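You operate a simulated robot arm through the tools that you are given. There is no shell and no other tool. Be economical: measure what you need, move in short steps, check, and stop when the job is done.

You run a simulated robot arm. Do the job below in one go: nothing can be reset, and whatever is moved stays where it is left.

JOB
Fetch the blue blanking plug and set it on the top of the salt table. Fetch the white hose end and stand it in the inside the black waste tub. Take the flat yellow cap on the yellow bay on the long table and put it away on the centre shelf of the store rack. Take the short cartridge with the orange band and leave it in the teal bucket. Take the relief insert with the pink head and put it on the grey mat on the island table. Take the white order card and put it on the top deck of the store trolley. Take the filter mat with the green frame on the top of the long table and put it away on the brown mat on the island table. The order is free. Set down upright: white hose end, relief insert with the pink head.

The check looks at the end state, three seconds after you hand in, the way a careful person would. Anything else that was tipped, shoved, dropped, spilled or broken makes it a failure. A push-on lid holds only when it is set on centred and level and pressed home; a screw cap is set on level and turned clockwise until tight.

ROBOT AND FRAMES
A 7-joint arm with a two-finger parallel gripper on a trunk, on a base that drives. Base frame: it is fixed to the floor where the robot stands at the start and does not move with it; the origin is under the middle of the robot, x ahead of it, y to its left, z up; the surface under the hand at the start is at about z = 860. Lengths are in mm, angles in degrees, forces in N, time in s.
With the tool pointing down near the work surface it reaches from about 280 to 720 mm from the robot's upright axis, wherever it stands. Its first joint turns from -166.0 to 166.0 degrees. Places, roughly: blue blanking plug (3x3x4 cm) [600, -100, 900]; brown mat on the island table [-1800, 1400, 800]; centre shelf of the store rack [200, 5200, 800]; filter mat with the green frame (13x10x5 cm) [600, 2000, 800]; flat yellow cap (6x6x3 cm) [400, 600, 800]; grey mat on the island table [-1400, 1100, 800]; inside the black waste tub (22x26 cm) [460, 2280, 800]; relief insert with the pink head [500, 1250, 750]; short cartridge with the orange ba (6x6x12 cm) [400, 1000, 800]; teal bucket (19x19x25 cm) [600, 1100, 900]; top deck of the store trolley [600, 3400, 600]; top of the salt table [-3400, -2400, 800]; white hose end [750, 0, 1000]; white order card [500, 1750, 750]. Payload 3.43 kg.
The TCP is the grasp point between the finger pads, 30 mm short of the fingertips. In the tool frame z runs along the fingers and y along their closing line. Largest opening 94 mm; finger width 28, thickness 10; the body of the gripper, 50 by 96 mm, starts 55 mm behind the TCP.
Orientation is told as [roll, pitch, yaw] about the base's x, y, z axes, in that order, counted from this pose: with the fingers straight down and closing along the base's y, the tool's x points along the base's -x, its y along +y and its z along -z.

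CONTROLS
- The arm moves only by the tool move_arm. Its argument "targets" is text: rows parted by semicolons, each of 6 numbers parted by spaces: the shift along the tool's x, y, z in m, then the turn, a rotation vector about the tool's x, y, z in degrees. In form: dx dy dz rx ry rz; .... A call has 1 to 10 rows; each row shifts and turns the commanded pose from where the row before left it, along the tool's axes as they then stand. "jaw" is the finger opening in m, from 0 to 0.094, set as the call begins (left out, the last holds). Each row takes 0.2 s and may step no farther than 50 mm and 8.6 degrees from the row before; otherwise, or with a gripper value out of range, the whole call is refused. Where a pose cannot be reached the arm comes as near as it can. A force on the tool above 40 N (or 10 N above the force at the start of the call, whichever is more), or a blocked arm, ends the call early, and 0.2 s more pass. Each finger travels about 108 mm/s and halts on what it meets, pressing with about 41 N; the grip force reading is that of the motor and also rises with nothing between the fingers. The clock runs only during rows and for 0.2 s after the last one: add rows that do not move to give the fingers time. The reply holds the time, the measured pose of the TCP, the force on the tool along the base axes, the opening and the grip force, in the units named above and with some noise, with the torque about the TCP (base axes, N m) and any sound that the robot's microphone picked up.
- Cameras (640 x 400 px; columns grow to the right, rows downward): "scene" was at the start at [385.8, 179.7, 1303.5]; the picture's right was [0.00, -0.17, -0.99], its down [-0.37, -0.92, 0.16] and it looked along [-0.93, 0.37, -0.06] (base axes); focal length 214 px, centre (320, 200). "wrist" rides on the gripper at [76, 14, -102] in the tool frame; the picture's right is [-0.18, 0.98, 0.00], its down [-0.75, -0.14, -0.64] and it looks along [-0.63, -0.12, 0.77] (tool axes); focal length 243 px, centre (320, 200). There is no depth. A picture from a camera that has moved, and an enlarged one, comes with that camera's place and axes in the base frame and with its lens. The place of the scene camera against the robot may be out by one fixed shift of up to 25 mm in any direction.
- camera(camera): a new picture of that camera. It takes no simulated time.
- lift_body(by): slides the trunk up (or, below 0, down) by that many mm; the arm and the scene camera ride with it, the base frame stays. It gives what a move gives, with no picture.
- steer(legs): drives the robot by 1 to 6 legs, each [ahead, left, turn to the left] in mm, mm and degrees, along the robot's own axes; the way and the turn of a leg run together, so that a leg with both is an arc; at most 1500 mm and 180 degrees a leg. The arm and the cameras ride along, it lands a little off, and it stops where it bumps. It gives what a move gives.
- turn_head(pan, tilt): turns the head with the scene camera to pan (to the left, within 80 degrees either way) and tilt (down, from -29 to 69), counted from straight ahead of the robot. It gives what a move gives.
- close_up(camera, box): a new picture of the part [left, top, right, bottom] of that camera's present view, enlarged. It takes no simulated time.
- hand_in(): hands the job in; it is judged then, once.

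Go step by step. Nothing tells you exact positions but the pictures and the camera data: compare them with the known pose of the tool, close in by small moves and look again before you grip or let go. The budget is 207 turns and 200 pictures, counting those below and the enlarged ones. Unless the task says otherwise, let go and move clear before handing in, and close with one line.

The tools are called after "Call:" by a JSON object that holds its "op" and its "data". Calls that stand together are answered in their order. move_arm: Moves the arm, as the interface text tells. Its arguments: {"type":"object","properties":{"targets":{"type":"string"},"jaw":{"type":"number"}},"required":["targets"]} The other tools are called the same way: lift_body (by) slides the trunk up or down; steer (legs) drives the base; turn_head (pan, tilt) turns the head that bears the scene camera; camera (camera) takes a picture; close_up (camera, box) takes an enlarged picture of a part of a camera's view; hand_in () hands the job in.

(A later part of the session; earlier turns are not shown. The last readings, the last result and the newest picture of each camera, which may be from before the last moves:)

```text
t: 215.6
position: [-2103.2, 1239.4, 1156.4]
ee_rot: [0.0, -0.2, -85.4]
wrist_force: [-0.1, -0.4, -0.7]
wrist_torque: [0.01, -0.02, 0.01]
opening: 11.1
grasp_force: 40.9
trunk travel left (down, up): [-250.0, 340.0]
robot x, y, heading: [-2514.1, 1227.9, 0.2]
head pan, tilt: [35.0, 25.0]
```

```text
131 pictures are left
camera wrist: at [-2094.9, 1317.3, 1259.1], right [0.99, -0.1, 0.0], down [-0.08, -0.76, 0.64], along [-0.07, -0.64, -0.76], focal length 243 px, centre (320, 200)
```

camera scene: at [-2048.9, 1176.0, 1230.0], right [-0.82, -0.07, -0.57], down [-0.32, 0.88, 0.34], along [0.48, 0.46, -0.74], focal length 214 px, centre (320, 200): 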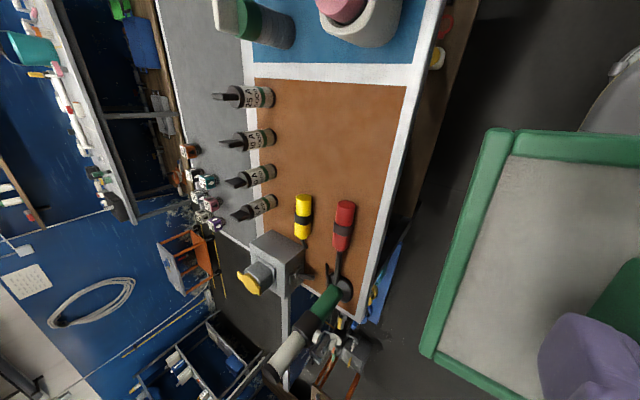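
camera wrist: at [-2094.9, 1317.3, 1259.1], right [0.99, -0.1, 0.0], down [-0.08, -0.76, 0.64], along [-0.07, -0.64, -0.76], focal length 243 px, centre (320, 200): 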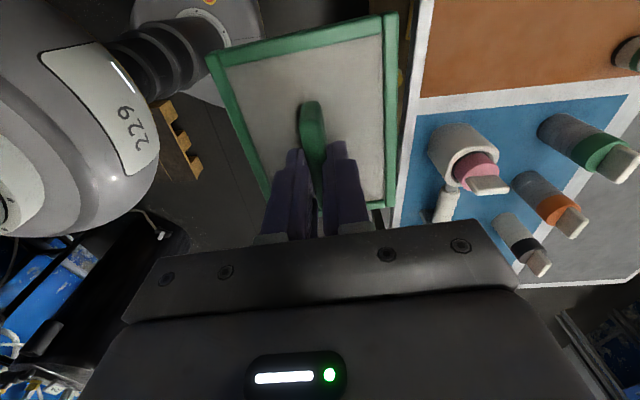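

The brown mat has a free patch centred at about (−1790,1262). I drive 130 mm closer and extend the arm over it.

Call:
{"op": "steer", "data": {"legs": [[140, 0, 0]]}}

Call:
{"op": "turn_head", "data": {"pan": 0, "tilt": 40}}

Call:
{"op": "move_arm", "data": {"targets": "-0.002 0.043 0 0 0 0;-0.002 0.043 0 0 0 0;-0.002 0.043 0 0 0 0;-0.002 0.043 0 0 0 0;0 0 0.04 0 0 0;0 0 0.04 0 0 0;0 0 0.03 0 0 0"}}

Call:
{"op": "camera", "data": {"camera": "scene"}}

Call:
{"op": "camera", "data": {"camera": "wrist"}}

```text
t: 216.9
position: [-1959.7, 1240.0, 1155.9]
ee_rot: [0.1, -0.3, -85.3]
wrist_force: [0.3, 0.2, -1.1]
wrist_torque: [-0.02, 0.04, -0.01]
opening: 10.5
grasp_force: 40.4
trunk travel left (down, up): [-250.0, 340.0]
robot x, y, heading: [-2370.1, 1231.2, 0.4]
head pan, tilt: [35.0, 25.0]
```

```text
t: 217.9
position: [-1961.1, 1240.4, 1156.7]
ee_rot: [0.0, -0.2, -85.3]
wrist_force: [-0.7, 0.3, -0.7]
wrist_torque: [0.0, 0.01, 0.0]
opening: 10.8
grasp_force: 40.8
trunk travel left (down, up): [-250.0, 340.0]
robot x, y, heading: [-2373.3, 1231.5, 0.2]
head pan, tilt: [0.0, 40.0]
```

```text
t: 219.5
position: [-1784.9, 1247.3, 1044.5]
ee_rot: [0.0, -0.2, -85.3]
wrist_force: [-0.2, 1.0, -1.0]
wrist_torque: [-0.03, -0.01, 0.01]
opening: 11.1
grasp_force: 41.3
trunk travel left (down, up): [-250.0, 340.0]
robot x, y, heading: [-2372.4, 1228.8, 0.2]
head pan, tilt: [0.0, 40.0]
```

```text
130 pictures are left
camera scene: at [-1787.1, 1201.8, 1108.4], right [-1.0, -0.08, 0.0], down [-0.06, 0.77, 0.64], along [-0.05, 0.64, -0.77], focal length 214 px, centre (320, 200)
```

scene: 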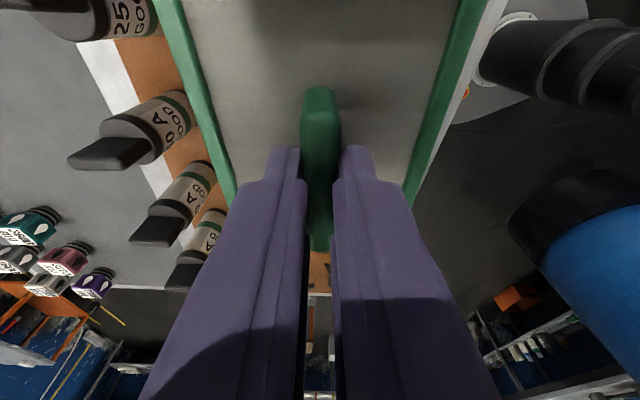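

```text
129 pictures are left
camera wrist: at [-1778.3, 1324.1, 1147.2], right [0.99, -0.1, 0.0], down [-0.08, -0.76, 0.64], along [-0.07, -0.64, -0.76], focal length 243 px, centre (320, 200)
```

wrist: 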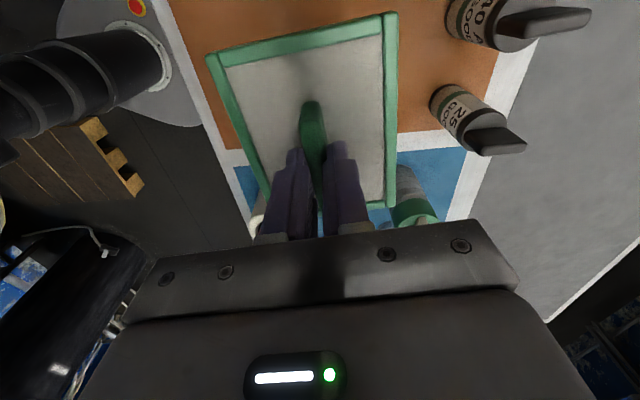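

The position is good (mat edges, bottles clear). I lower to just above the brown mat.

Call:
{"op": "move_arm", "data": {"targets": "0.008 0 0.04 0 0 0;0 0 0.045 0 0 0;0 0 0.045 0 0 0;0 0 0.035 0 0 0;0 0 0.005 0 0 0"}}

Call:
{"op": "camera", "data": {"camera": "scene"}}

Call:
{"op": "camera", "data": {"camera": "wrist"}}

```text
t: 220.7
position: [-1787.9, 1253.0, 874.3]
ee_rot: [0.0, -0.3, -85.2]
wrist_force: [0.4, 0.2, 1.5]
wrist_torque: [0.08, 0.02, 0.04]
opening: 10.9
grasp_force: 41.0
trunk travel left (down, up): [-250.0, 340.0]
robot x, y, heading: [-2374.4, 1230.5, 0.1]
head pan, tilt: [0.0, 40.0]
```

```text
128 pictures are left
camera scene: at [-1788.8, 1208.8, 938.7], right [-1.0, -0.08, 0.0], down [-0.06, 0.77, 0.64], along [-0.05, 0.64, -0.77], focal length 214 px, centre (320, 200)
```

scene: 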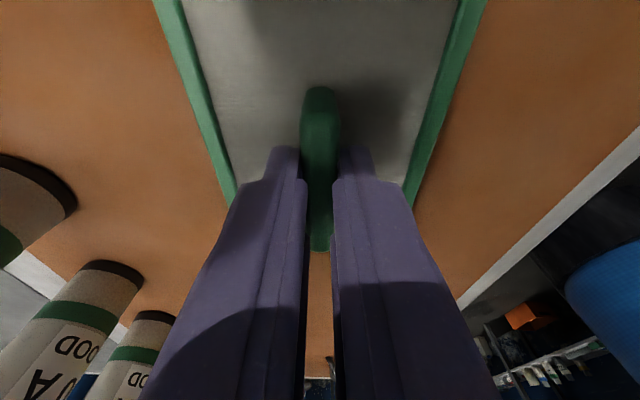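

```text
127 pictures are left
camera wrist: at [-1780.1, 1331.1, 977.4], right [0.99, -0.1, 0.0], down [-0.08, -0.76, 0.64], along [-0.07, -0.64, -0.76], focal length 243 px, centre (320, 200)
```

wrist: 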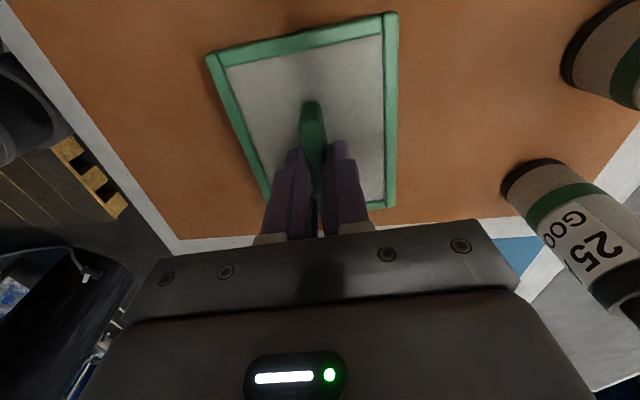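

Fully over bare brown mat. Final small steps to contact.

Call:
{"op": "move_arm", "data": {"targets": "0 0 0.005 0 0 0;0 0 0.003 0 0 0;0 0 0.003 0 0 0;0 0 0.002 0 0 0;0 0 0.002 0 0 0"}}

```text
t: 221.5
position: [-1786.5, 1254.7, 868.8]
ee_rot: [0.4, -0.1, -85.4]
wrist_force: [-4.0, -1.0, 18.4]
wrist_torque: [0.0, 0.49, 0.02]
opening: 10.9
grasp_force: 40.9
trunk travel left (down, up): [-250.0, 340.0]
robot x, y, heading: [-2370.1, 1233.0, 0.1]
head pan, tilt: [0.0, 40.0]
stopped in row 3: the force on the tool passed its limit at 45 N (the readings are from after the stop); the commanded pose is now the measured one
```

Contact at TCP z≈869. I relieve, open a little, and look before leaving.

Call:
{"op": "move_arm", "data": {"targets": "0 0 -0.001 0 0 0;0 0 0 0 0 0;0 0 0 0 0 0", "jaw": 0.04}}

Call:
{"op": "camera", "data": {"camera": "scene"}}

Call:
{"op": "move_arm", "data": {"targets": "0 0 -0.03 0 0 0;0 0 -0.045 0 0 0;0 0 -0.045 0 0 0;0 0 -0.045 0 0 0;0 0 -0.045 0 0 0;0 0 -0.045 0 0 0;0 0 -0.035 0 0 0"}}

Call:
{"op": "camera", "data": {"camera": "scene"}}

```text
t: 222.3
position: [-1786.7, 1253.2, 867.7]
ee_rot: [0.3, -0.3, -85.3]
wrist_force: [0.3, -0.3, 0.3]
wrist_torque: [0.0, -0.02, 0.02]
opening: 39.8
grasp_force: 0.0
trunk travel left (down, up): [-250.0, 340.0]
robot x, y, heading: [-2370.9, 1228.0, 0.2]
head pan, tilt: [0.0, 40.0]
```

```text
126 pictures are left
camera scene: at [-1787.2, 1208.4, 932.1], right [-1.0, -0.08, 0.0], down [-0.07, 0.77, 0.64], along [-0.05, 0.64, -0.77], focal length 214 px, centre (320, 200)
```

scene: 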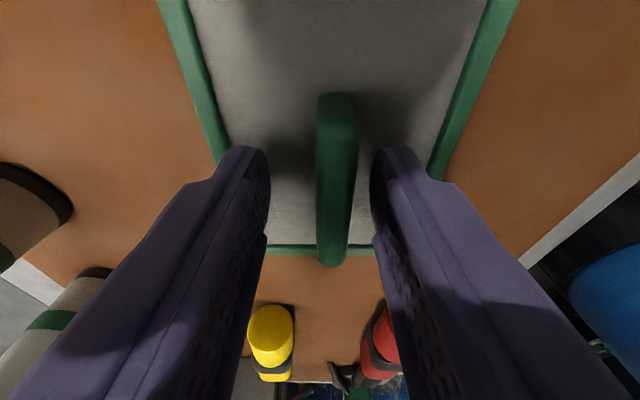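

```text
t: 223.9
position: [-1788.4, 1255.1, 1158.5]
ee_rot: [0.3, -0.1, -85.3]
wrist_force: [0.5, -0.3, 1.0]
wrist_torque: [0.02, 0.04, -0.01]
opening: 40.0
grasp_force: 0.0
trunk travel left (down, up): [-250.0, 340.0]
robot x, y, heading: [-2369.7, 1234.0, 0.4]
head pan, tilt: [0.0, 40.0]
```

```text
125 pictures are left
camera scene: at [-1789.5, 1210.0, 1223.3], right [-1.0, -0.08, 0.0], down [-0.07, 0.77, 0.64], along [-0.05, 0.64, -0.77], focal length 214 px, centre (320, 200)
```

scene: 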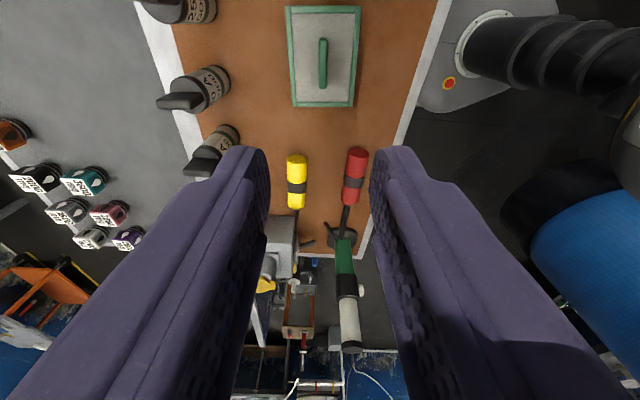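

The filter mat lies on the brown mat. I retract, turn the tool back, and drive around to the long table for the relief insert.

Call:
{"op": "move_arm", "data": {"targets": "0.003 -0.045 0 0 0 0;0.003 -0.045 0 0 0 0;0.003 -0.045 0 0 0 0;0.003 -0.045 0 0 0 0"}}

Call:
{"op": "steer", "data": {"legs": [[-145, 0, 0], [0, -1480, 0], [1400, 0, 0], [740, 0, 0], [0, 1480, 0]]}}

Call:
{"op": "move_arm", "data": {"targets": "0 0 0 0 0 -8.5;0 0 0 0 0 -8.5;0 0 0 0 0 -8.5;0 0 0 0 0 -8.5;0 0 0 0 0 -8.5;0 0 0 0 0 -8.5;0 0 0 0 0 -8.5;0 0 0 0 0 -8.5;0 0 0 0 0 -8.5;0 0 0 0 0 -8.5"}}

Call:
{"op": "turn_head", "data": {"pan": 0, "tilt": -29}}

Call:
{"op": "camera", "data": {"camera": "scene"}}

```text
t: 224.9
position: [-1968.1, 1250.2, 1157.0]
ee_rot: [0.3, -0.2, -85.4]
wrist_force: [-0.4, -0.2, -0.8]
wrist_torque: [-0.03, -0.01, -0.02]
opening: 39.9
grasp_force: 0.1
trunk travel left (down, up): [-250.0, 340.0]
robot x, y, heading: [-2368.3, 1230.4, 0.0]
head pan, tilt: [0.0, 40.0]
```

```text
t: 250.5
position: [-38.5, 1375.0, 1156.0]
ee_rot: [0.2, -0.2, -80.7]
wrist_force: [-0.5, 0.0, 0.1]
wrist_torque: [0.02, -0.03, -0.03]
opening: 39.8
grasp_force: 0.1
trunk travel left (down, up): [-250.0, 340.0]
robot x, y, heading: [-444.3, 1320.8, 4.8]
head pan, tilt: [0.0, 40.0]
```

```text
t: 252.7
position: [-39.2, 1374.9, 1156.9]
ee_rot: [-0.2, -0.3, 4.4]
wrist_force: [-0.4, -0.5, -1.0]
wrist_torque: [0.0, -0.01, 0.03]
opening: 40.0
grasp_force: 0.0
trunk travel left (down, up): [-250.0, 340.0]
robot x, y, heading: [-441.0, 1324.5, 4.6]
head pan, tilt: [0.0, 40.0]
```

```text
t: 254.1
position: [-39.2, 1375.7, 1156.0]
ee_rot: [-0.1, -0.4, 4.2]
wrist_force: [-0.3, 0.4, 0.5]
wrist_torque: [-0.02, 0.01, -0.03]
opening: 40.3
grasp_force: 0.1
trunk travel left (down, up): [-250.0, 340.0]
robot x, y, heading: [-441.6, 1321.3, 5.0]
head pan, tilt: [0.0, -28.6]
```

```text
124 pictures are left
camera scene: at [105.7, 1387.6, 1239.0], right [0.07, -1.0, 0.0], down [-0.87, -0.07, -0.48], along [0.48, 0.03, -0.88], focal length 214 px, centre (320, 200)
```

scene: 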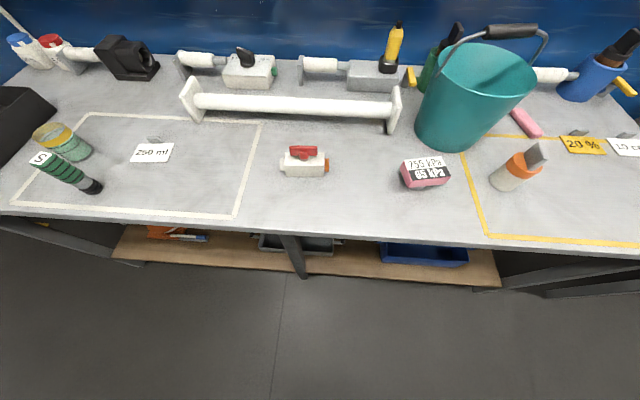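

I look closer at the pink insert, the cartridge and the bucket.

Call:
{"op": "close_up", "data": {"camera": "scene", "box": [380, 120, 580, 245]}}

Call:
{"op": "close_up", "data": {"camera": "scene", "box": [100, 110, 340, 230]}}

```text
3.20 times, centred on (480, 182) of scene
camera zoom: at [105.7, 1387.6, 1239.0], right [0.07, -1.0, 0.0], down [-0.87, -0.07, -0.48], along [0.48, 0.03, -0.88], focal length 686 px, centre (-192, 256)
```

zoom: 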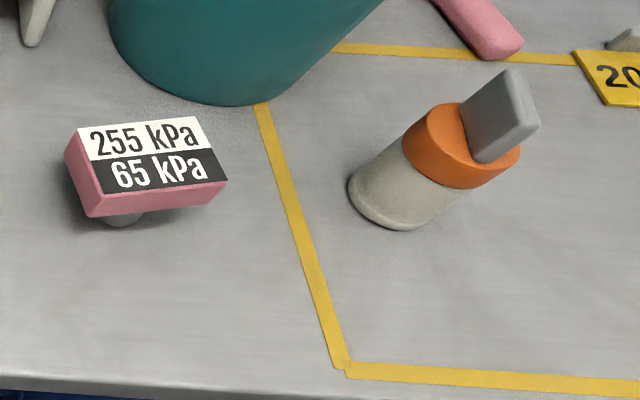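

```text
2.67 times, centred on (220, 170) of scene
camera zoom: at [105.7, 1387.6, 1239.0], right [0.07, -1.0, 0.0], down [-0.87, -0.07, -0.48], along [0.48, 0.03, -0.88], focal length 572 px, centre (587, 280)
```

zoom: 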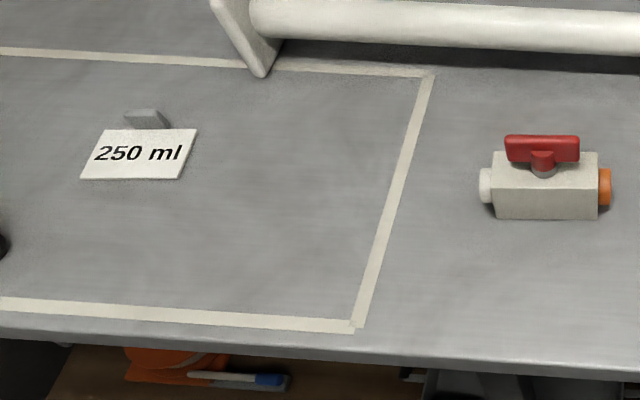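

The relief insert stands on a grey stem with a pink rectangular head. I straighten the robot, drive up to the table in front of it and look from nearer.

Call:
{"op": "steer", "data": {"legs": [[0, 0, -4.8], [300, -110, 0]]}}

Call:
{"op": "turn_head", "data": {"pan": 0, "tilt": -10}}

Call:
{"op": "camera", "data": {"camera": "scene"}}

Call:
{"op": "camera", "data": {"camera": "wrist"}}

```text
t: 256.7
position: [266.3, 1232.5, 1155.8]
ee_rot: [-0.2, -0.4, -0.6]
wrist_force: [-0.1, 0.2, 0.1]
wrist_torque: [-0.01, 0.02, 0.02]
opening: 40.2
grasp_force: 0.0
trunk travel left (down, up): [-250.0, 340.0]
robot x, y, heading: [-140.0, 1210.4, 0.1]
head pan, tilt: [0.0, -28.6]
```

```text
t: 257.6
position: [266.1, 1233.7, 1156.5]
ee_rot: [-0.2, -0.4, -0.5]
wrist_force: [-0.5, -0.2, -0.4]
wrist_torque: [0.02, 0.02, -0.02]
opening: 40.1
grasp_force: 0.0
trunk travel left (down, up): [-250.0, 340.0]
robot x, y, heading: [-139.0, 1212.1, -0.1]
head pan, tilt: [0.0, -10.0]
```

```text
121 pictures are left
camera scene: at [386.6, 1233.2, 1221.6], right [-0.01, -1.0, 0.0], down [-0.98, 0.01, -0.18], along [0.18, 0.0, -0.98], focal length 214 px, centre (320, 200)
```

scene: 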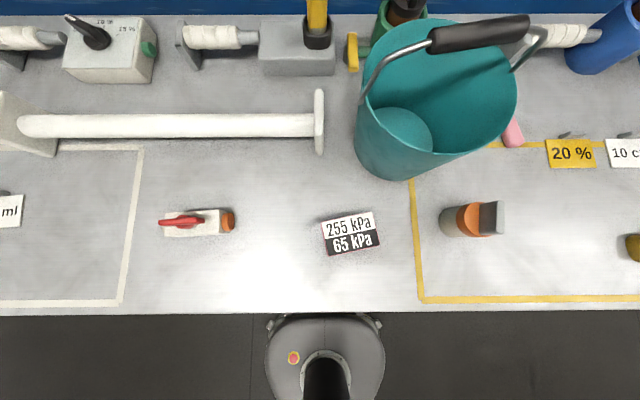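

```text
120 pictures are left
camera wrist: at [189.5, 1248.1, 1259.0], right [0.19, 0.98, 0.0], down [0.75, -0.15, 0.65], along [0.63, -0.13, -0.76], focal length 243 px, centre (320, 200)
```

wrist: 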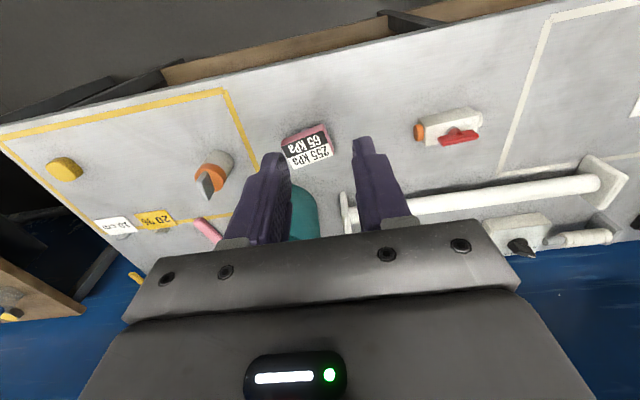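

The insert head (about 86×56 mm, top z≈858) triangulates to (395,1182), turned ~11°. I turn the tool 78.5° to close across its short side and come over it.

Call:
{"op": "move_arm", "data": {"targets": "0 0 0 0 0 7.85;0 0 0 0 0 7.85;0 0 0 0 0 7.85;0 0 0 0 0 7.85;0 0 0 0 0 7.85;0 0 0 0 0 7.85;0 0 0 0 0 7.85;0 0 0 0 0 7.85;0 0 0 0 0 7.85;0 0 0 0 0 7.85", "jaw": 0.09}}

Call:
{"op": "move_arm", "data": {"targets": "-0.025 0.039 0 0 0 0;-0.025 0.039 0 0 0 0;-0.025 0.039 0 0 0 0;0 0 0.045 0 0 0;0 0 0.045 0 0 0;0 0 0.045 0 0 0;0 0 0.045 0 0 0"}}

Call:
{"op": "camera", "data": {"camera": "wrist"}}

Call:
{"op": "turn_head", "data": {"pan": 0, "tilt": 40}}

Call:
{"op": "camera", "data": {"camera": "scene"}}

```text
t: 259.8
position: [265.7, 1232.0, 1156.2]
ee_rot: [0.1, -0.2, -79.2]
wrist_force: [1.2, 0.1, -1.4]
wrist_torque: [-0.01, -0.01, -0.01]
opening: 90.0
grasp_force: 0.0
trunk travel left (down, up): [-250.0, 340.0]
robot x, y, heading: [-141.8, 1214.3, 0.0]
head pan, tilt: [0.0, -10.0]
```

```text
t: 261.4
position: [395.7, 1178.3, 973.8]
ee_rot: [0.2, -0.2, -78.9]
wrist_force: [0.1, -1.0, -0.8]
wrist_torque: [0.03, 0.01, 0.02]
opening: 90.1
grasp_force: 0.0
trunk travel left (down, up): [-250.0, 340.0]
robot x, y, heading: [-142.5, 1214.0, -0.0]
head pan, tilt: [0.0, -10.0]
```

```text
119 pictures are left
camera wrist: at [394.6, 1257.7, 1077.6], right [1.0, 0.01, 0.0], down [0.0, -0.76, 0.64], along [0.01, -0.64, -0.76], focal length 243 px, centre (320, 200)
```

wrist: 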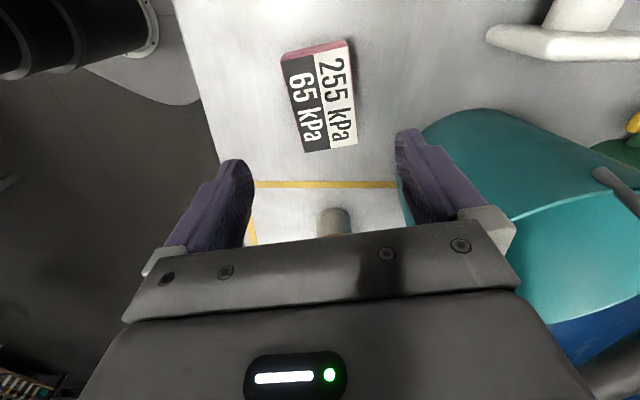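

```text
t: 262.5
position: [395.9, 1180.8, 975.2]
ee_rot: [0.1, -0.3, -79.0]
wrist_force: [-0.2, -0.8, 0.0]
wrist_torque: [-0.01, 0.0, -0.01]
opening: 90.0
grasp_force: 0.1
trunk travel left (down, up): [-250.0, 340.0]
robot x, y, heading: [-140.1, 1214.3, -0.0]
head pan, tilt: [0.0, 40.0]
```

```text
118 pictures are left
camera scene: at [399.5, 1135.9, 1039.9], right [-0.98, -0.19, 0.0], down [-0.15, 0.75, 0.64], along [-0.12, 0.63, -0.77], focal length 214 px, centre (320, 200)
```

scene: 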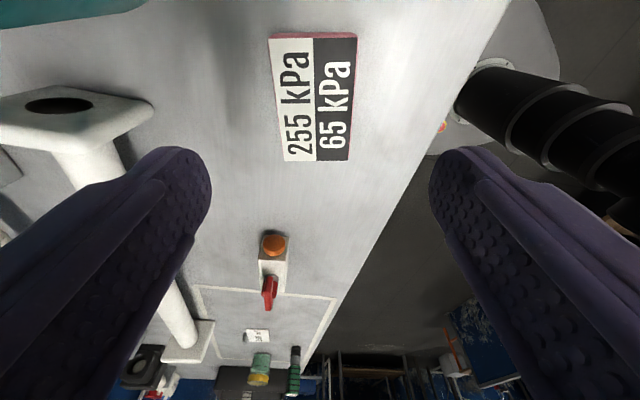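

Aligned; head centre at about (396,1184) and the bucket rim is well clear. I lower the open fingers around the head.

Call:
{"op": "move_arm", "data": {"targets": "0.004 0 0.04 0 0 0;0 0 0.04 0 0 0;0 0 0.035 0 0 0;0 0 0 0 0 0"}}

Call:
{"op": "camera", "data": {"camera": "scene"}}

Call:
{"op": "camera", "data": {"camera": "wrist"}}

```text
t: 263.5
position: [394.6, 1181.3, 861.1]
ee_rot: [0.3, -0.3, -79.0]
wrist_force: [0.6, 0.1, -1.0]
wrist_torque: [0.02, -0.04, 0.0]
opening: 90.0
grasp_force: 0.1
trunk travel left (down, up): [-250.0, 340.0]
robot x, y, heading: [-136.2, 1214.8, 0.5]
head pan, tilt: [0.0, 40.0]
```

```text
117 pictures are left
camera scene: at [398.7, 1139.8, 925.6], right [-0.98, -0.19, 0.0], down [-0.15, 0.75, 0.64], along [-0.12, 0.63, -0.77], focal length 214 px, centre (320, 200)
```

scene: 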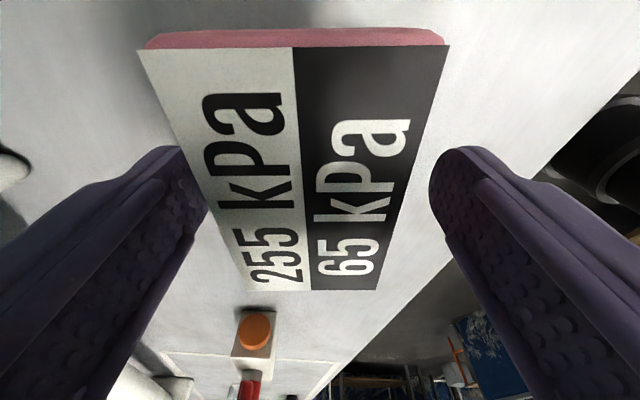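

```text
116 pictures are left
camera wrist: at [393.5, 1261.9, 964.4], right [1.0, 0.01, 0.01], down [0.0, -0.76, 0.64], along [0.01, -0.64, -0.76], focal length 243 px, centre (320, 200)
```

wrist: 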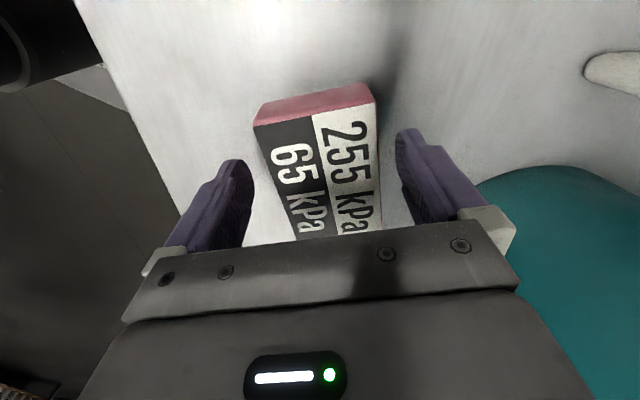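

Head top is nearer z≈876, so the current height suits. I centre 6 mm further along and close.

Call:
{"op": "move_arm", "data": {"targets": "0.006 0 0.003 0 0 0;0 0 0 0 0 0"}}

Call:
{"op": "move_arm", "data": {"targets": "0 0 0 0 0 0;0 0 0 0 0 0;0 0 0 0 0 0", "jaw": 0.03}}

Call:
{"op": "move_arm", "data": {"targets": "0 0 -0.01 0 0 0;0 0 -0.02 0 0 0;0 0 -0.03 0 0 0"}}

Call:
{"op": "camera", "data": {"camera": "scene"}}

Call:
{"op": "camera", "data": {"camera": "wrist"}}

```text
t: 264.1
position: [394.9, 1191.1, 858.8]
ee_rot: [0.2, -0.2, -79.0]
wrist_force: [0.6, -0.8, 0.1]
wrist_torque: [0.01, 0.02, -0.01]
opening: 89.7
grasp_force: 0.1
trunk travel left (down, up): [-250.0, 340.0]
robot x, y, heading: [-136.6, 1211.6, -0.1]
head pan, tilt: [0.0, 40.0]
```

```text
t: 264.9
position: [393.3, 1189.6, 857.5]
ee_rot: [0.3, -0.2, -79.0]
wrist_force: [1.5, -1.0, 3.1]
wrist_torque: [-0.06, 0.03, 0.02]
opening: 60.2
grasp_force: 41.0
trunk travel left (down, up): [-250.0, 340.0]
robot x, y, heading: [-137.7, 1210.0, 0.1]
head pan, tilt: [0.0, 40.0]
```

```text
t: 265.7
position: [393.1, 1189.9, 920.1]
ee_rot: [0.2, -0.2, -79.0]
wrist_force: [-0.1, 0.2, -1.0]
wrist_torque: [-0.01, 0.01, 0.0]
opening: 60.1
grasp_force: 41.1
trunk travel left (down, up): [-250.0, 340.0]
robot x, y, heading: [-141.5, 1210.6, 0.0]
head pan, tilt: [0.0, 40.0]
```

```text
115 pictures are left
camera scene: at [396.9, 1146.5, 983.9], right [-0.98, -0.19, 0.0], down [-0.15, 0.75, 0.64], along [-0.12, 0.63, -0.77], focal length 214 px, centre (320, 200)
```

scene: 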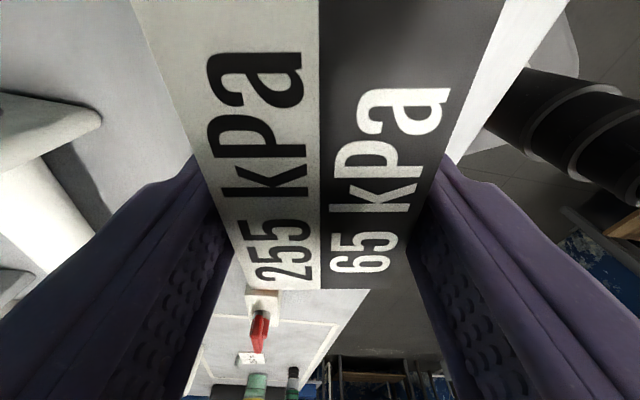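

```text
114 pictures are left
camera wrist: at [391.7, 1268.5, 1022.6], right [1.0, 0.01, 0.0], down [0.0, -0.76, 0.64], along [0.01, -0.64, -0.76], focal length 243 px, centre (320, 200)
```

wrist: 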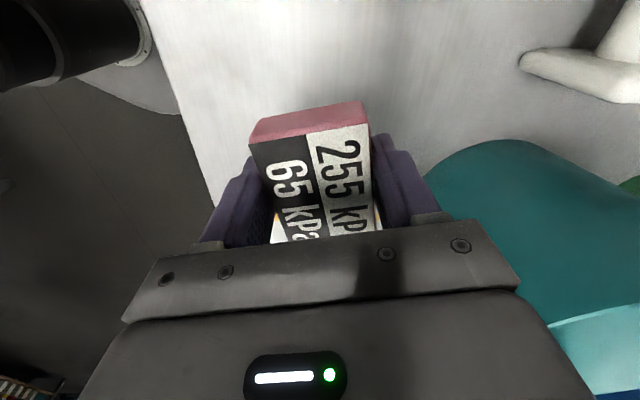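

The insert is held firmly. I raise, retract, back off, turn around and approach the island's near side.

Call:
{"op": "move_arm", "data": {"targets": "0 0 -0.048 0 0 0;0 0 -0.048 0 0 0;0 0 -0.048 0 0 0;0 0 -0.048 0 0 0;0 0 -0.045 0 0 0;0.015 -0.041 0 0 0 0;0.015 -0.041 0 0 0 0;0.015 -0.041 0 0 0 0"}}

Call:
{"op": "steer", "data": {"legs": [[-330, 0, 0], [0, 0, 180], [310, 100, 0]]}}

Call:
{"op": "turn_head", "data": {"pan": 30, "tilt": 20}}

Call:
{"op": "camera", "data": {"camera": "scene"}}

Call:
{"op": "camera", "data": {"camera": "wrist"}}

```text
t: 267.5
position: [260.6, 1212.4, 1153.6]
ee_rot: [0.3, -0.2, -78.9]
wrist_force: [0.1, 0.2, -0.9]
wrist_torque: [0.04, 0.01, -0.02]
opening: 60.1
grasp_force: 41.5
trunk travel left (down, up): [-250.0, 340.0]
robot x, y, heading: [-142.9, 1207.4, -0.1]
head pan, tilt: [0.0, 40.0]
```

```text
t: 278.9
position: [-1178.4, 1083.9, 1152.4]
ee_rot: [0.2, -0.2, 103.3]
wrist_force: [0.7, 0.2, -1.5]
wrist_torque: [-0.02, -0.03, 0.0]
opening: 60.1
grasp_force: 40.5
trunk travel left (down, up): [-250.0, 340.0]
robot x, y, heading: [-777.0, 1097.5, -177.6]
head pan, tilt: [0.0, 40.0]
```

```text
t: 279.9
position: [-1178.2, 1083.9, 1151.9]
ee_rot: [0.3, -0.2, 103.3]
wrist_force: [0.7, 0.3, -1.3]
wrist_torque: [-0.01, 0.01, 0.05]
opening: 60.0
grasp_force: 41.0
trunk travel left (down, up): [-250.0, 340.0]
robot x, y, heading: [-775.7, 1096.6, -177.3]
head pan, tilt: [30.0, 20.0]
```

```text
113 pictures are left
camera scene: at [-1244.7, 1150.1, 1221.4], right [0.84, 0.2, -0.5], down [0.38, -0.88, 0.29], along [-0.38, -0.44, -0.81], focal length 214 px, centre (320, 200)
```

scene: 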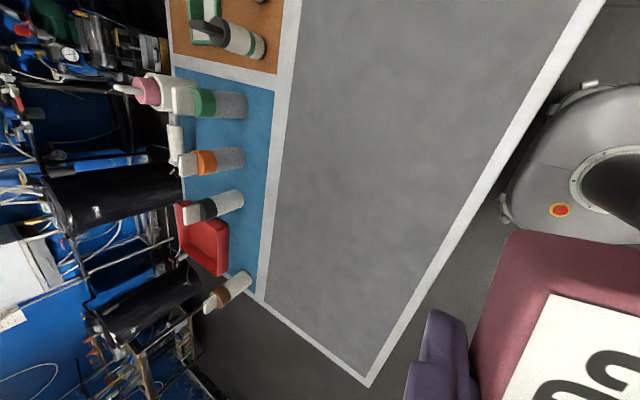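

```text
112 pictures are left
camera wrist: at [-1173.2, 1006.6, 1255.5], right [-1.0, -0.05, 0.0], down [-0.03, 0.76, 0.64], along [-0.03, 0.64, -0.76], focal length 243 px, centre (320, 200)
```

wrist: 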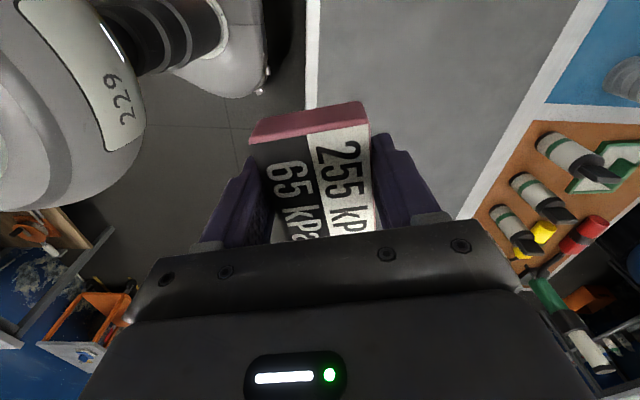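

The grey mat is bare here. I extend over (−1380,1060) and lower.

Call:
{"op": "move_arm", "data": {"targets": "-0.0046 0.0404 0 0 0 0;-0.0046 0.0404 0 0 0 0;-0.0046 0.0404 0 0 0 0;-0.0046 0.0404 0 0 0 0;-0.0046 0.0404 0 0 0 0;0 0 0.048 0 0 0;0 0 0.048 0 0 0;0 0 0.048 0 0 0;0 0 0.048 0 0 0;0 0 0.048 0 0 0"}}

Call:
{"op": "camera", "data": {"camera": "wrist"}}

Call:
{"op": "camera", "data": {"camera": "scene"}}

```text
t: 282.1
position: [-1378.7, 1057.0, 911.4]
ee_rot: [0.2, -0.2, 103.3]
wrist_force: [0.2, 0.1, -2.5]
wrist_torque: [-0.02, 0.0, 0.0]
opening: 60.0
grasp_force: 41.0
trunk travel left (down, up): [-250.0, 340.0]
robot x, y, heading: [-777.2, 1097.7, -177.7]
head pan, tilt: [30.0, 20.0]
```

```text
111 pictures are left
camera wrist: at [-1373.8, 981.2, 1015.4], right [-1.0, -0.05, 0.0], down [-0.03, 0.76, 0.64], along [-0.03, 0.64, -0.76], focal length 243 px, centre (320, 200)
```

wrist: 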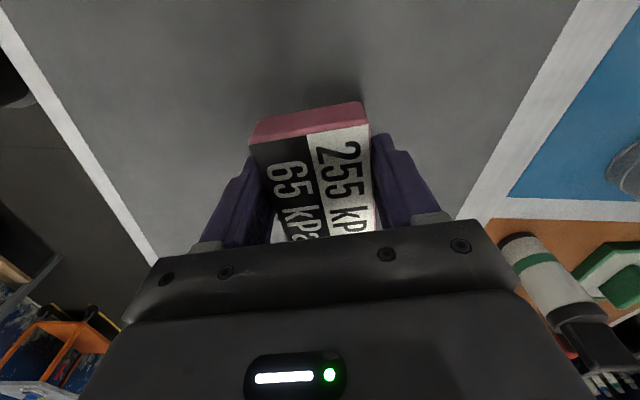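

```text
110 pictures are left
camera scene: at [-1445.4, 1124.8, 981.4], right [0.84, 0.2, -0.5], down [0.38, -0.88, 0.29], along [-0.38, -0.44, -0.81], focal length 214 px, centre (320, 200)
```

scene: 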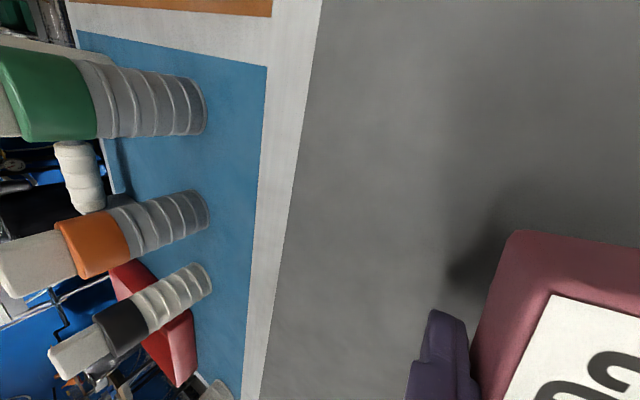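

Clear and centred on the grey mat. I step down to contact.

Call:
{"op": "move_arm", "data": {"targets": "0 0 0.015 0 0 0;0 0 0.01 0 0 0;0 0 0.006 0 0 0;0 0 0.003 0 0 0;0 0 0.003 0 0 0;0 0 0.002 0 0 0;0 0 0.002 0 0 0;0 0 0.002 0 0 0"}}

```text
t: 283.9
position: [-1380.3, 1060.4, 872.7]
ee_rot: [0.6, -0.3, 103.4]
wrist_force: [-4.3, -2.4, 39.1]
wrist_torque: [0.02, 0.01, 0.02]
opening: 60.2
grasp_force: 41.2
trunk travel left (down, up): [-250.0, 340.0]
robot x, y, heading: [-777.4, 1100.6, -177.9]
head pan, tilt: [30.0, 20.0]
```

Contact. I relieve and open, then rise and check it stands.

Call:
{"op": "move_arm", "data": {"targets": "0 0 -0.003 0 0 0;0 0 0 0 0 0"}}

Call:
{"op": "move_arm", "data": {"targets": "0 0 0 0 0 0;0 0 0 0 0 0;0 0 0 0 0 0", "jaw": 0.09}}

Call:
{"op": "move_arm", "data": {"targets": "0 0 -0.02 0 0 0;0 0 -0.045 0 0 0;0 0 -0.048 0 0 0;0 0 -0.048 0 0 0;0 0 -0.048 0 0 0;0 0 -0.048 0 0 0;0 -0.045 -0.01 0 0 0;0 -0.045 -0.01 0 0 0;0 -0.045 0 0 0 0;0 -0.045 0 0 0 0"}}

Call:
{"op": "camera", "data": {"camera": "wrist"}}

```text
t: 284.4
position: [-1379.8, 1060.8, 872.7]
ee_rot: [0.2, -0.2, 103.3]
wrist_force: [-4.8, -3.3, 19.4]
wrist_torque: [-0.1, 0.37, 0.02]
opening: 60.1
grasp_force: 41.2
trunk travel left (down, up): [-250.0, 340.0]
robot x, y, heading: [-777.6, 1096.5, -177.7]
head pan, tilt: [30.0, 20.0]
```

```text
t: 285.2
position: [-1380.2, 1060.7, 872.7]
ee_rot: [0.2, -0.3, 103.3]
wrist_force: [-0.2, 0.2, -0.2]
wrist_torque: [0.01, 0.01, 0.0]
opening: 90.0
grasp_force: 0.0
trunk travel left (down, up): [-250.0, 340.0]
robot x, y, heading: [-778.1, 1101.5, -177.6]
head pan, tilt: [30.0, 20.0]
```

```text
t: 287.4
position: [-1203.9, 1099.5, 1150.3]
ee_rot: [0.3, -0.1, 103.3]
wrist_force: [0.4, -0.5, -0.3]
wrist_torque: [-0.01, 0.0, 0.01]
opening: 89.9
grasp_force: 0.1
trunk travel left (down, up): [-250.0, 340.0]
robot x, y, heading: [-771.9, 1100.5, -177.7]
head pan, tilt: [30.0, 20.0]
```

```text
109 pictures are left
camera wrist: at [-1200.0, 1023.7, 1253.2], right [-1.0, -0.05, 0.01], down [-0.03, 0.76, 0.64], along [-0.03, 0.64, -0.76], focal length 243 px, centre (320, 200)
```

wrist: 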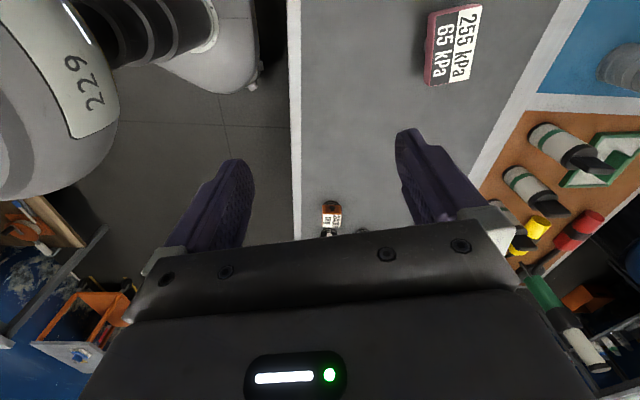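

The insert stands upright on the grey mat. Next the orange-banded cartridge: I turn back to the long table and straighten the tool.

Call:
{"op": "steer", "data": {"legs": [[-330, 0, 0], [0, 0, 177.7], [280, -50, 0]]}}

Call:
{"op": "move_arm", "data": {"targets": "0 0 0 0 0 -7.85;0 0 0 0 0 -7.85;0 0 0 0 0 -7.85;0 0 0 0 0 -7.85;0 0 0 0 0 -7.85;0 0 0 0 0 -7.85;0 0 0 0 0 -7.85;0 0 0 0 0 -7.85;0 0 0 0 0 -7.85;0 0 0 0 0 -7.85"}}

Call:
{"op": "turn_head", "data": {"pan": 0, "tilt": -15}}

Call:
{"op": "camera", "data": {"camera": "scene"}}

Call:
{"op": "camera", "data": {"camera": "wrist"}}

```text
t: 298.6
position: [270.5, 1072.6, 1150.5]
ee_rot: [0.2, -0.2, -76.6]
wrist_force: [0.6, -0.2, 0.6]
wrist_torque: [-0.01, 0.01, 0.02]
opening: 90.0
grasp_force: 0.0
trunk travel left (down, up): [-250.0, 340.0]
robot x, y, heading: [-157.7, 1075.7, 2.0]
head pan, tilt: [30.0, 20.0]
```

```text
t: 300.8
position: [270.1, 1072.7, 1149.4]
ee_rot: [-0.1, -0.3, 1.9]
wrist_force: [-0.1, -0.6, -0.1]
wrist_torque: [-0.01, 0.03, 0.02]
opening: 90.1
grasp_force: 0.0
trunk travel left (down, up): [-250.0, 340.0]
robot x, y, heading: [-158.2, 1074.1, 2.3]
head pan, tilt: [30.0, 20.0]
```

```text
t: 301.8
position: [270.3, 1073.4, 1149.5]
ee_rot: [-0.2, -0.3, 1.7]
wrist_force: [0.7, 0.5, 0.3]
wrist_torque: [0.01, 0.03, 0.01]
opening: 90.2
grasp_force: 0.1
trunk travel left (down, up): [-250.0, 340.0]
robot x, y, heading: [-162.3, 1076.2, 2.1]
head pan, tilt: [0.0, -15.0]
```

```text
108 pictures are left
camera scene: at [397.5, 1079.0, 1218.7], right [0.03, -1.0, 0.0], down [-0.96, -0.03, -0.26], along [0.26, 0.01, -0.96], focal length 214 px, centre (320, 200)
```

scene: 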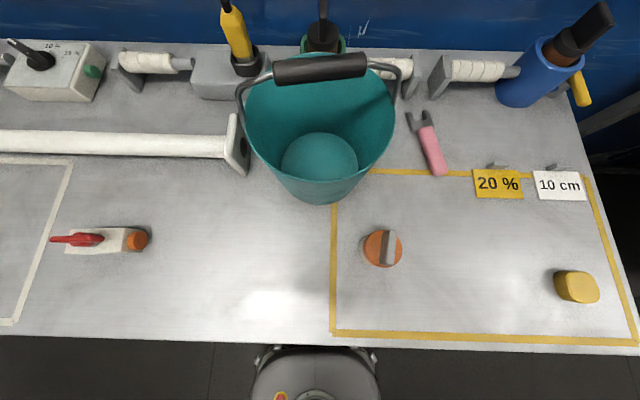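

```text
107 pictures are left
camera wrist: at [192.8, 1086.0, 1252.3], right [0.15, 0.99, 0.0], down [0.75, -0.12, 0.65], along [0.64, -0.1, -0.76], focal length 243 px, centre (320, 200)
```

wrist: 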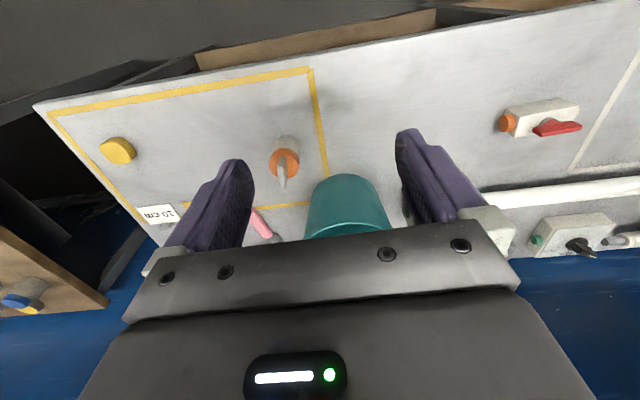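

The cartridge stands at about (416,982); its grey fin runs along x with top z≈915, good to grip with the fingers closing along y. I move over it.

Call:
{"op": "move_arm", "data": {"targets": "-0.036 -0.024 0 0 0 0;-0.036 -0.024 0 0 0 0;-0.036 -0.024 0 0 0 0;-0.036 -0.024 0 0 0 0;0 0 0.048 0 0 0;0 0 0.048 0 0 0;0 0 0.04 0 0 0", "jaw": 0.055}}

Call:
{"op": "turn_head", "data": {"pan": 0, "tilt": 40}}

Call:
{"op": "camera", "data": {"camera": "scene"}}

Call:
{"op": "camera", "data": {"camera": "wrist"}}

```text
t: 303.4
position: [417.3, 982.0, 1014.9]
ee_rot: [-0.2, -0.3, 1.7]
wrist_force: [0.1, 0.9, -0.3]
wrist_torque: [0.02, 0.0, -0.02]
opening: 55.2
grasp_force: 0.0
trunk travel left (down, up): [-250.0, 340.0]
robot x, y, heading: [-160.1, 1074.1, 2.1]
head pan, tilt: [0.0, -15.0]
```

```text
t: 304.6
position: [417.2, 982.2, 1014.1]
ee_rot: [-0.2, -0.3, 1.8]
wrist_force: [-0.2, 0.1, 0.1]
wrist_torque: [-0.01, 0.0, 0.05]
opening: 55.1
grasp_force: 0.0
trunk travel left (down, up): [-250.0, 340.0]
robot x, y, heading: [-163.3, 1075.6, 2.4]
head pan, tilt: [0.0, 40.0]
```

```text
106 pictures are left
camera scene: at [458.2, 985.1, 1079.6], right [0.03, -1.0, 0.0], down [-0.77, -0.02, 0.64], along [-0.64, -0.02, -0.77], focal length 214 px, centre (320, 200)
```

scene: 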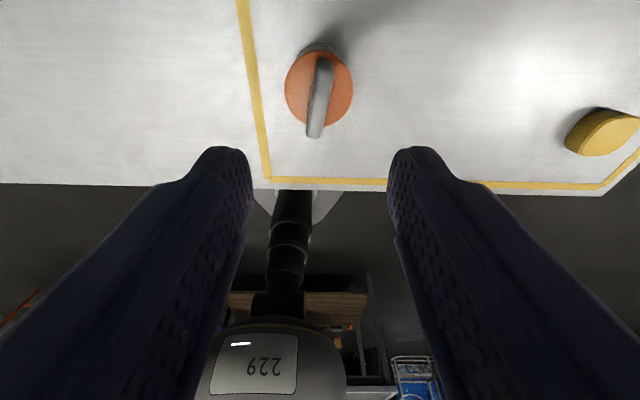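

```text
105 pictures are left
camera wrist: at [339.5, 994.7, 1118.2], right [0.15, 0.99, 0.0], down [0.75, -0.12, 0.65], along [0.64, -0.1, -0.76], focal length 243 px, centre (320, 200)
```

wrist: 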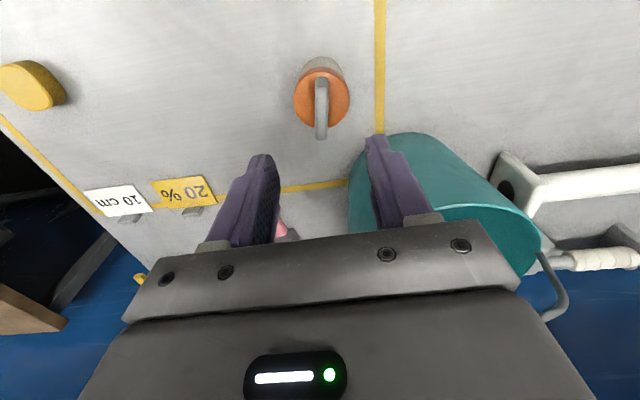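

The fin is turned about −6°; I align the tool and lower the fingers onto it.

Call:
{"op": "move_arm", "data": {"targets": "0.003 0.001 0.03 0 0 8;0 0 0.045 0 0 0;0 0 0.028 0 0 0;0 0 0.004 0 0 0;0 0 0 0 0 0"}}

Call:
{"op": "camera", "data": {"camera": "scene"}}

Call:
{"op": "camera", "data": {"camera": "wrist"}}

```text
t: 305.8
position: [413.8, 984.1, 906.2]
ee_rot: [-0.1, -0.2, -6.2]
wrist_force: [0.1, 0.3, 0.4]
wrist_torque: [0.0, 0.02, 0.01]
opening: 54.8
grasp_force: 0.2
trunk travel left (down, up): [-250.0, 340.0]
robot x, y, heading: [-157.5, 1073.8, 2.4]
head pan, tilt: [0.0, 40.0]
```

```text
104 pictures are left
camera scene: at [456.2, 980.5, 971.7], right [-0.11, -0.99, 0.0], down [-0.76, 0.09, 0.64], along [-0.64, 0.07, -0.77], focal length 214 px, centre (320, 200)
```

scene: 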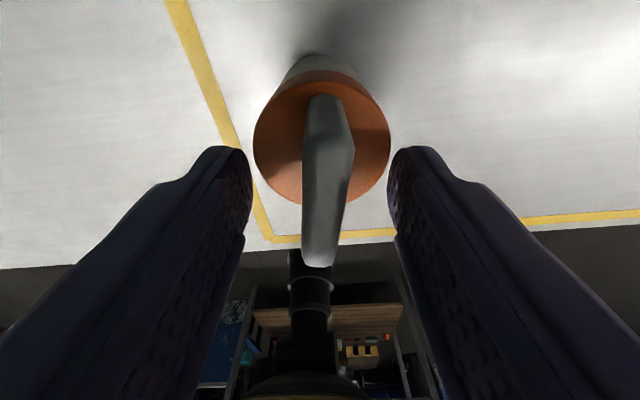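

```text
103 pictures are left
camera wrist: at [340.2, 1007.1, 1010.2], right [0.29, 0.96, 0.0], down [0.73, -0.22, 0.65], along [0.62, -0.19, -0.76], focal length 243 px, centre (320, 200)
```

wrist: 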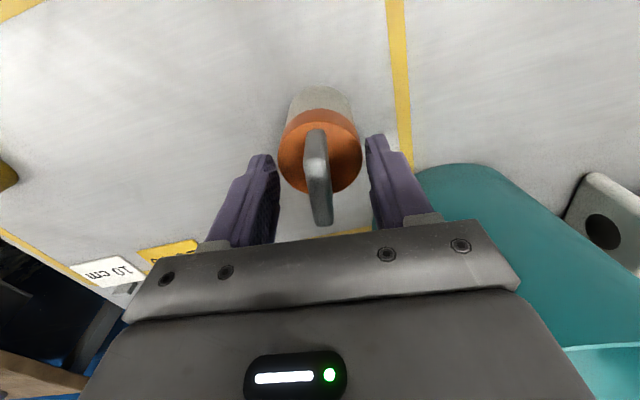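

The fin sits between the fingers. I close and lift.

Call:
{"op": "move_arm", "data": {"targets": "0 0 0 0 0 0;0 0 0 0 0 0;0 0 0 0 0 0", "jaw": 0}}

Call:
{"op": "move_arm", "data": {"targets": "0 0 -0.01 0 0 0;0 0 -0.02 0 0 0;0 0 -0.045 0 0 0;0 0 -0.048 0 0 0;0 0 -0.048 0 0 0;0 0 -0.048 0 0 0;0 0 -0.04 0 0 0"}}

Call:
{"op": "camera", "data": {"camera": "scene"}}

Call:
{"op": "camera", "data": {"camera": "wrist"}}

```text
t: 306.6
position: [414.5, 982.4, 906.8]
ee_rot: [-0.1, -0.2, -6.1]
wrist_force: [-0.5, -0.1, 0.7]
wrist_torque: [-0.01, 0.01, 0.03]
opening: 15.8
grasp_force: 41.3
trunk travel left (down, up): [-250.0, 340.0]
robot x, y, heading: [-164.2, 1078.9, 2.3]
head pan, tilt: [0.0, 40.0]
```

```text
t: 308.2
position: [411.0, 981.6, 1169.3]
ee_rot: [-0.1, -0.3, -6.1]
wrist_force: [-0.7, -0.4, -2.0]
wrist_torque: [0.0, 0.01, 0.01]
opening: 15.9
grasp_force: 41.5
trunk travel left (down, up): [-250.0, 340.0]
robot x, y, heading: [-158.5, 1072.9, 2.0]
head pan, tilt: [0.0, 40.0]
```

```text
102 pictures are left
camera scene: at [452.7, 978.5, 1233.1], right [-0.11, -0.99, 0.0], down [-0.76, 0.09, 0.64], along [-0.64, 0.07, -0.77], focal length 214 px, centre (320, 200)
```

scene: 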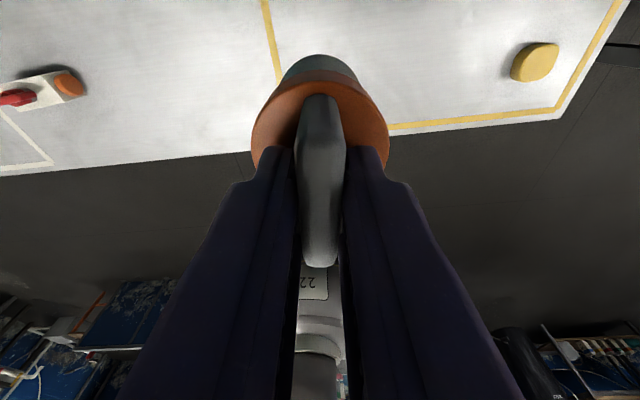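

```text
101 pictures are left
camera wrist: at [336.8, 1005.1, 1271.6], right [0.29, 0.96, 0.0], down [0.73, -0.22, 0.65], along [0.62, -0.19, -0.76], focal length 243 px, centre (320, 200)
```

wrist: 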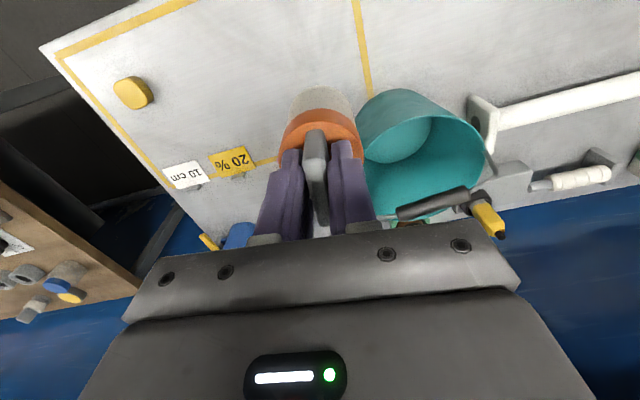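

The cartridge hangs from its fin. The bucket's handle arches over its back half, so I need a better view before inserting.

Call:
{"op": "turn_head", "data": {"pan": 30, "tilt": -5}}

Call:
{"op": "camera", "data": {"camera": "scene"}}

Call:
{"op": "turn_head", "data": {"pan": 70, "tilt": -20}}

Call:
{"op": "camera", "data": {"camera": "scene"}}

```text
t: 309.3
position: [412.7, 981.8, 1168.1]
ee_rot: [-0.1, -0.3, -6.3]
wrist_force: [0.2, 0.4, -1.3]
wrist_torque: [-0.03, 0.01, 0.02]
opening: 16.0
grasp_force: 41.1
trunk travel left (down, up): [-250.0, 340.0]
robot x, y, heading: [-159.5, 1077.0, 2.3]
head pan, tilt: [30.0, -5.0]
```

```text
100 pictures are left
camera scene: at [529.0, 1014.2, 1241.7], right [-0.09, -0.86, -0.5], down [-0.99, 0.15, -0.08], along [0.14, 0.48, -0.86], focal length 214 px, centre (320, 200)
```

scene: 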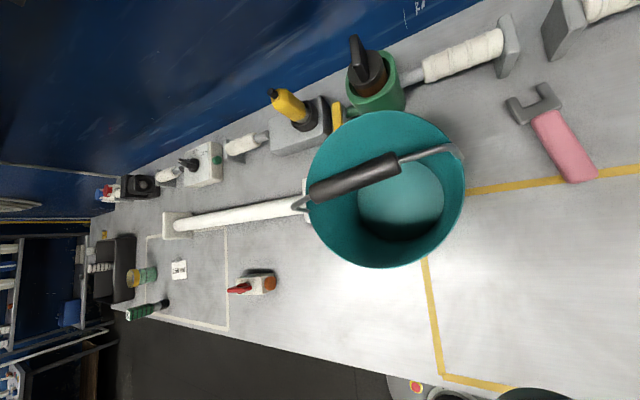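

```text
t: 310.4
position: [411.5, 981.9, 1167.7]
ee_rot: [-0.2, -0.3, -6.2]
wrist_force: [-0.5, -0.3, -1.2]
wrist_torque: [-0.02, 0.02, 0.01]
opening: 16.1
grasp_force: 41.3
trunk travel left (down, up): [-250.0, 340.0]
robot x, y, heading: [-161.4, 1074.6, 2.2]
head pan, tilt: [70.0, -20.0]
```

```text
99 pictures are left
camera scene: at [553.2, 1039.5, 1291.5], right [-0.03, -0.34, -0.94], down [-0.9, 0.42, -0.12], along [0.44, 0.84, -0.32], focal length 214 px, centre (320, 200)
```

scene: 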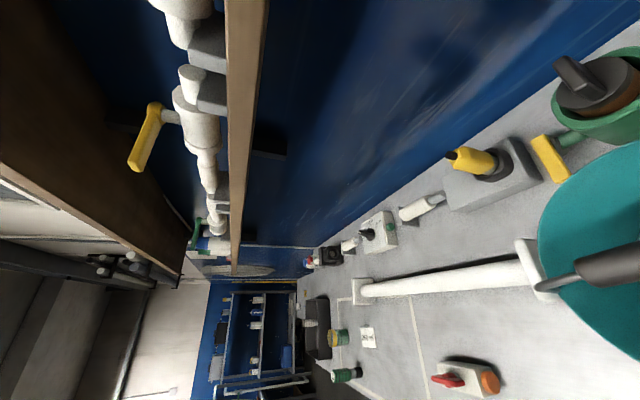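

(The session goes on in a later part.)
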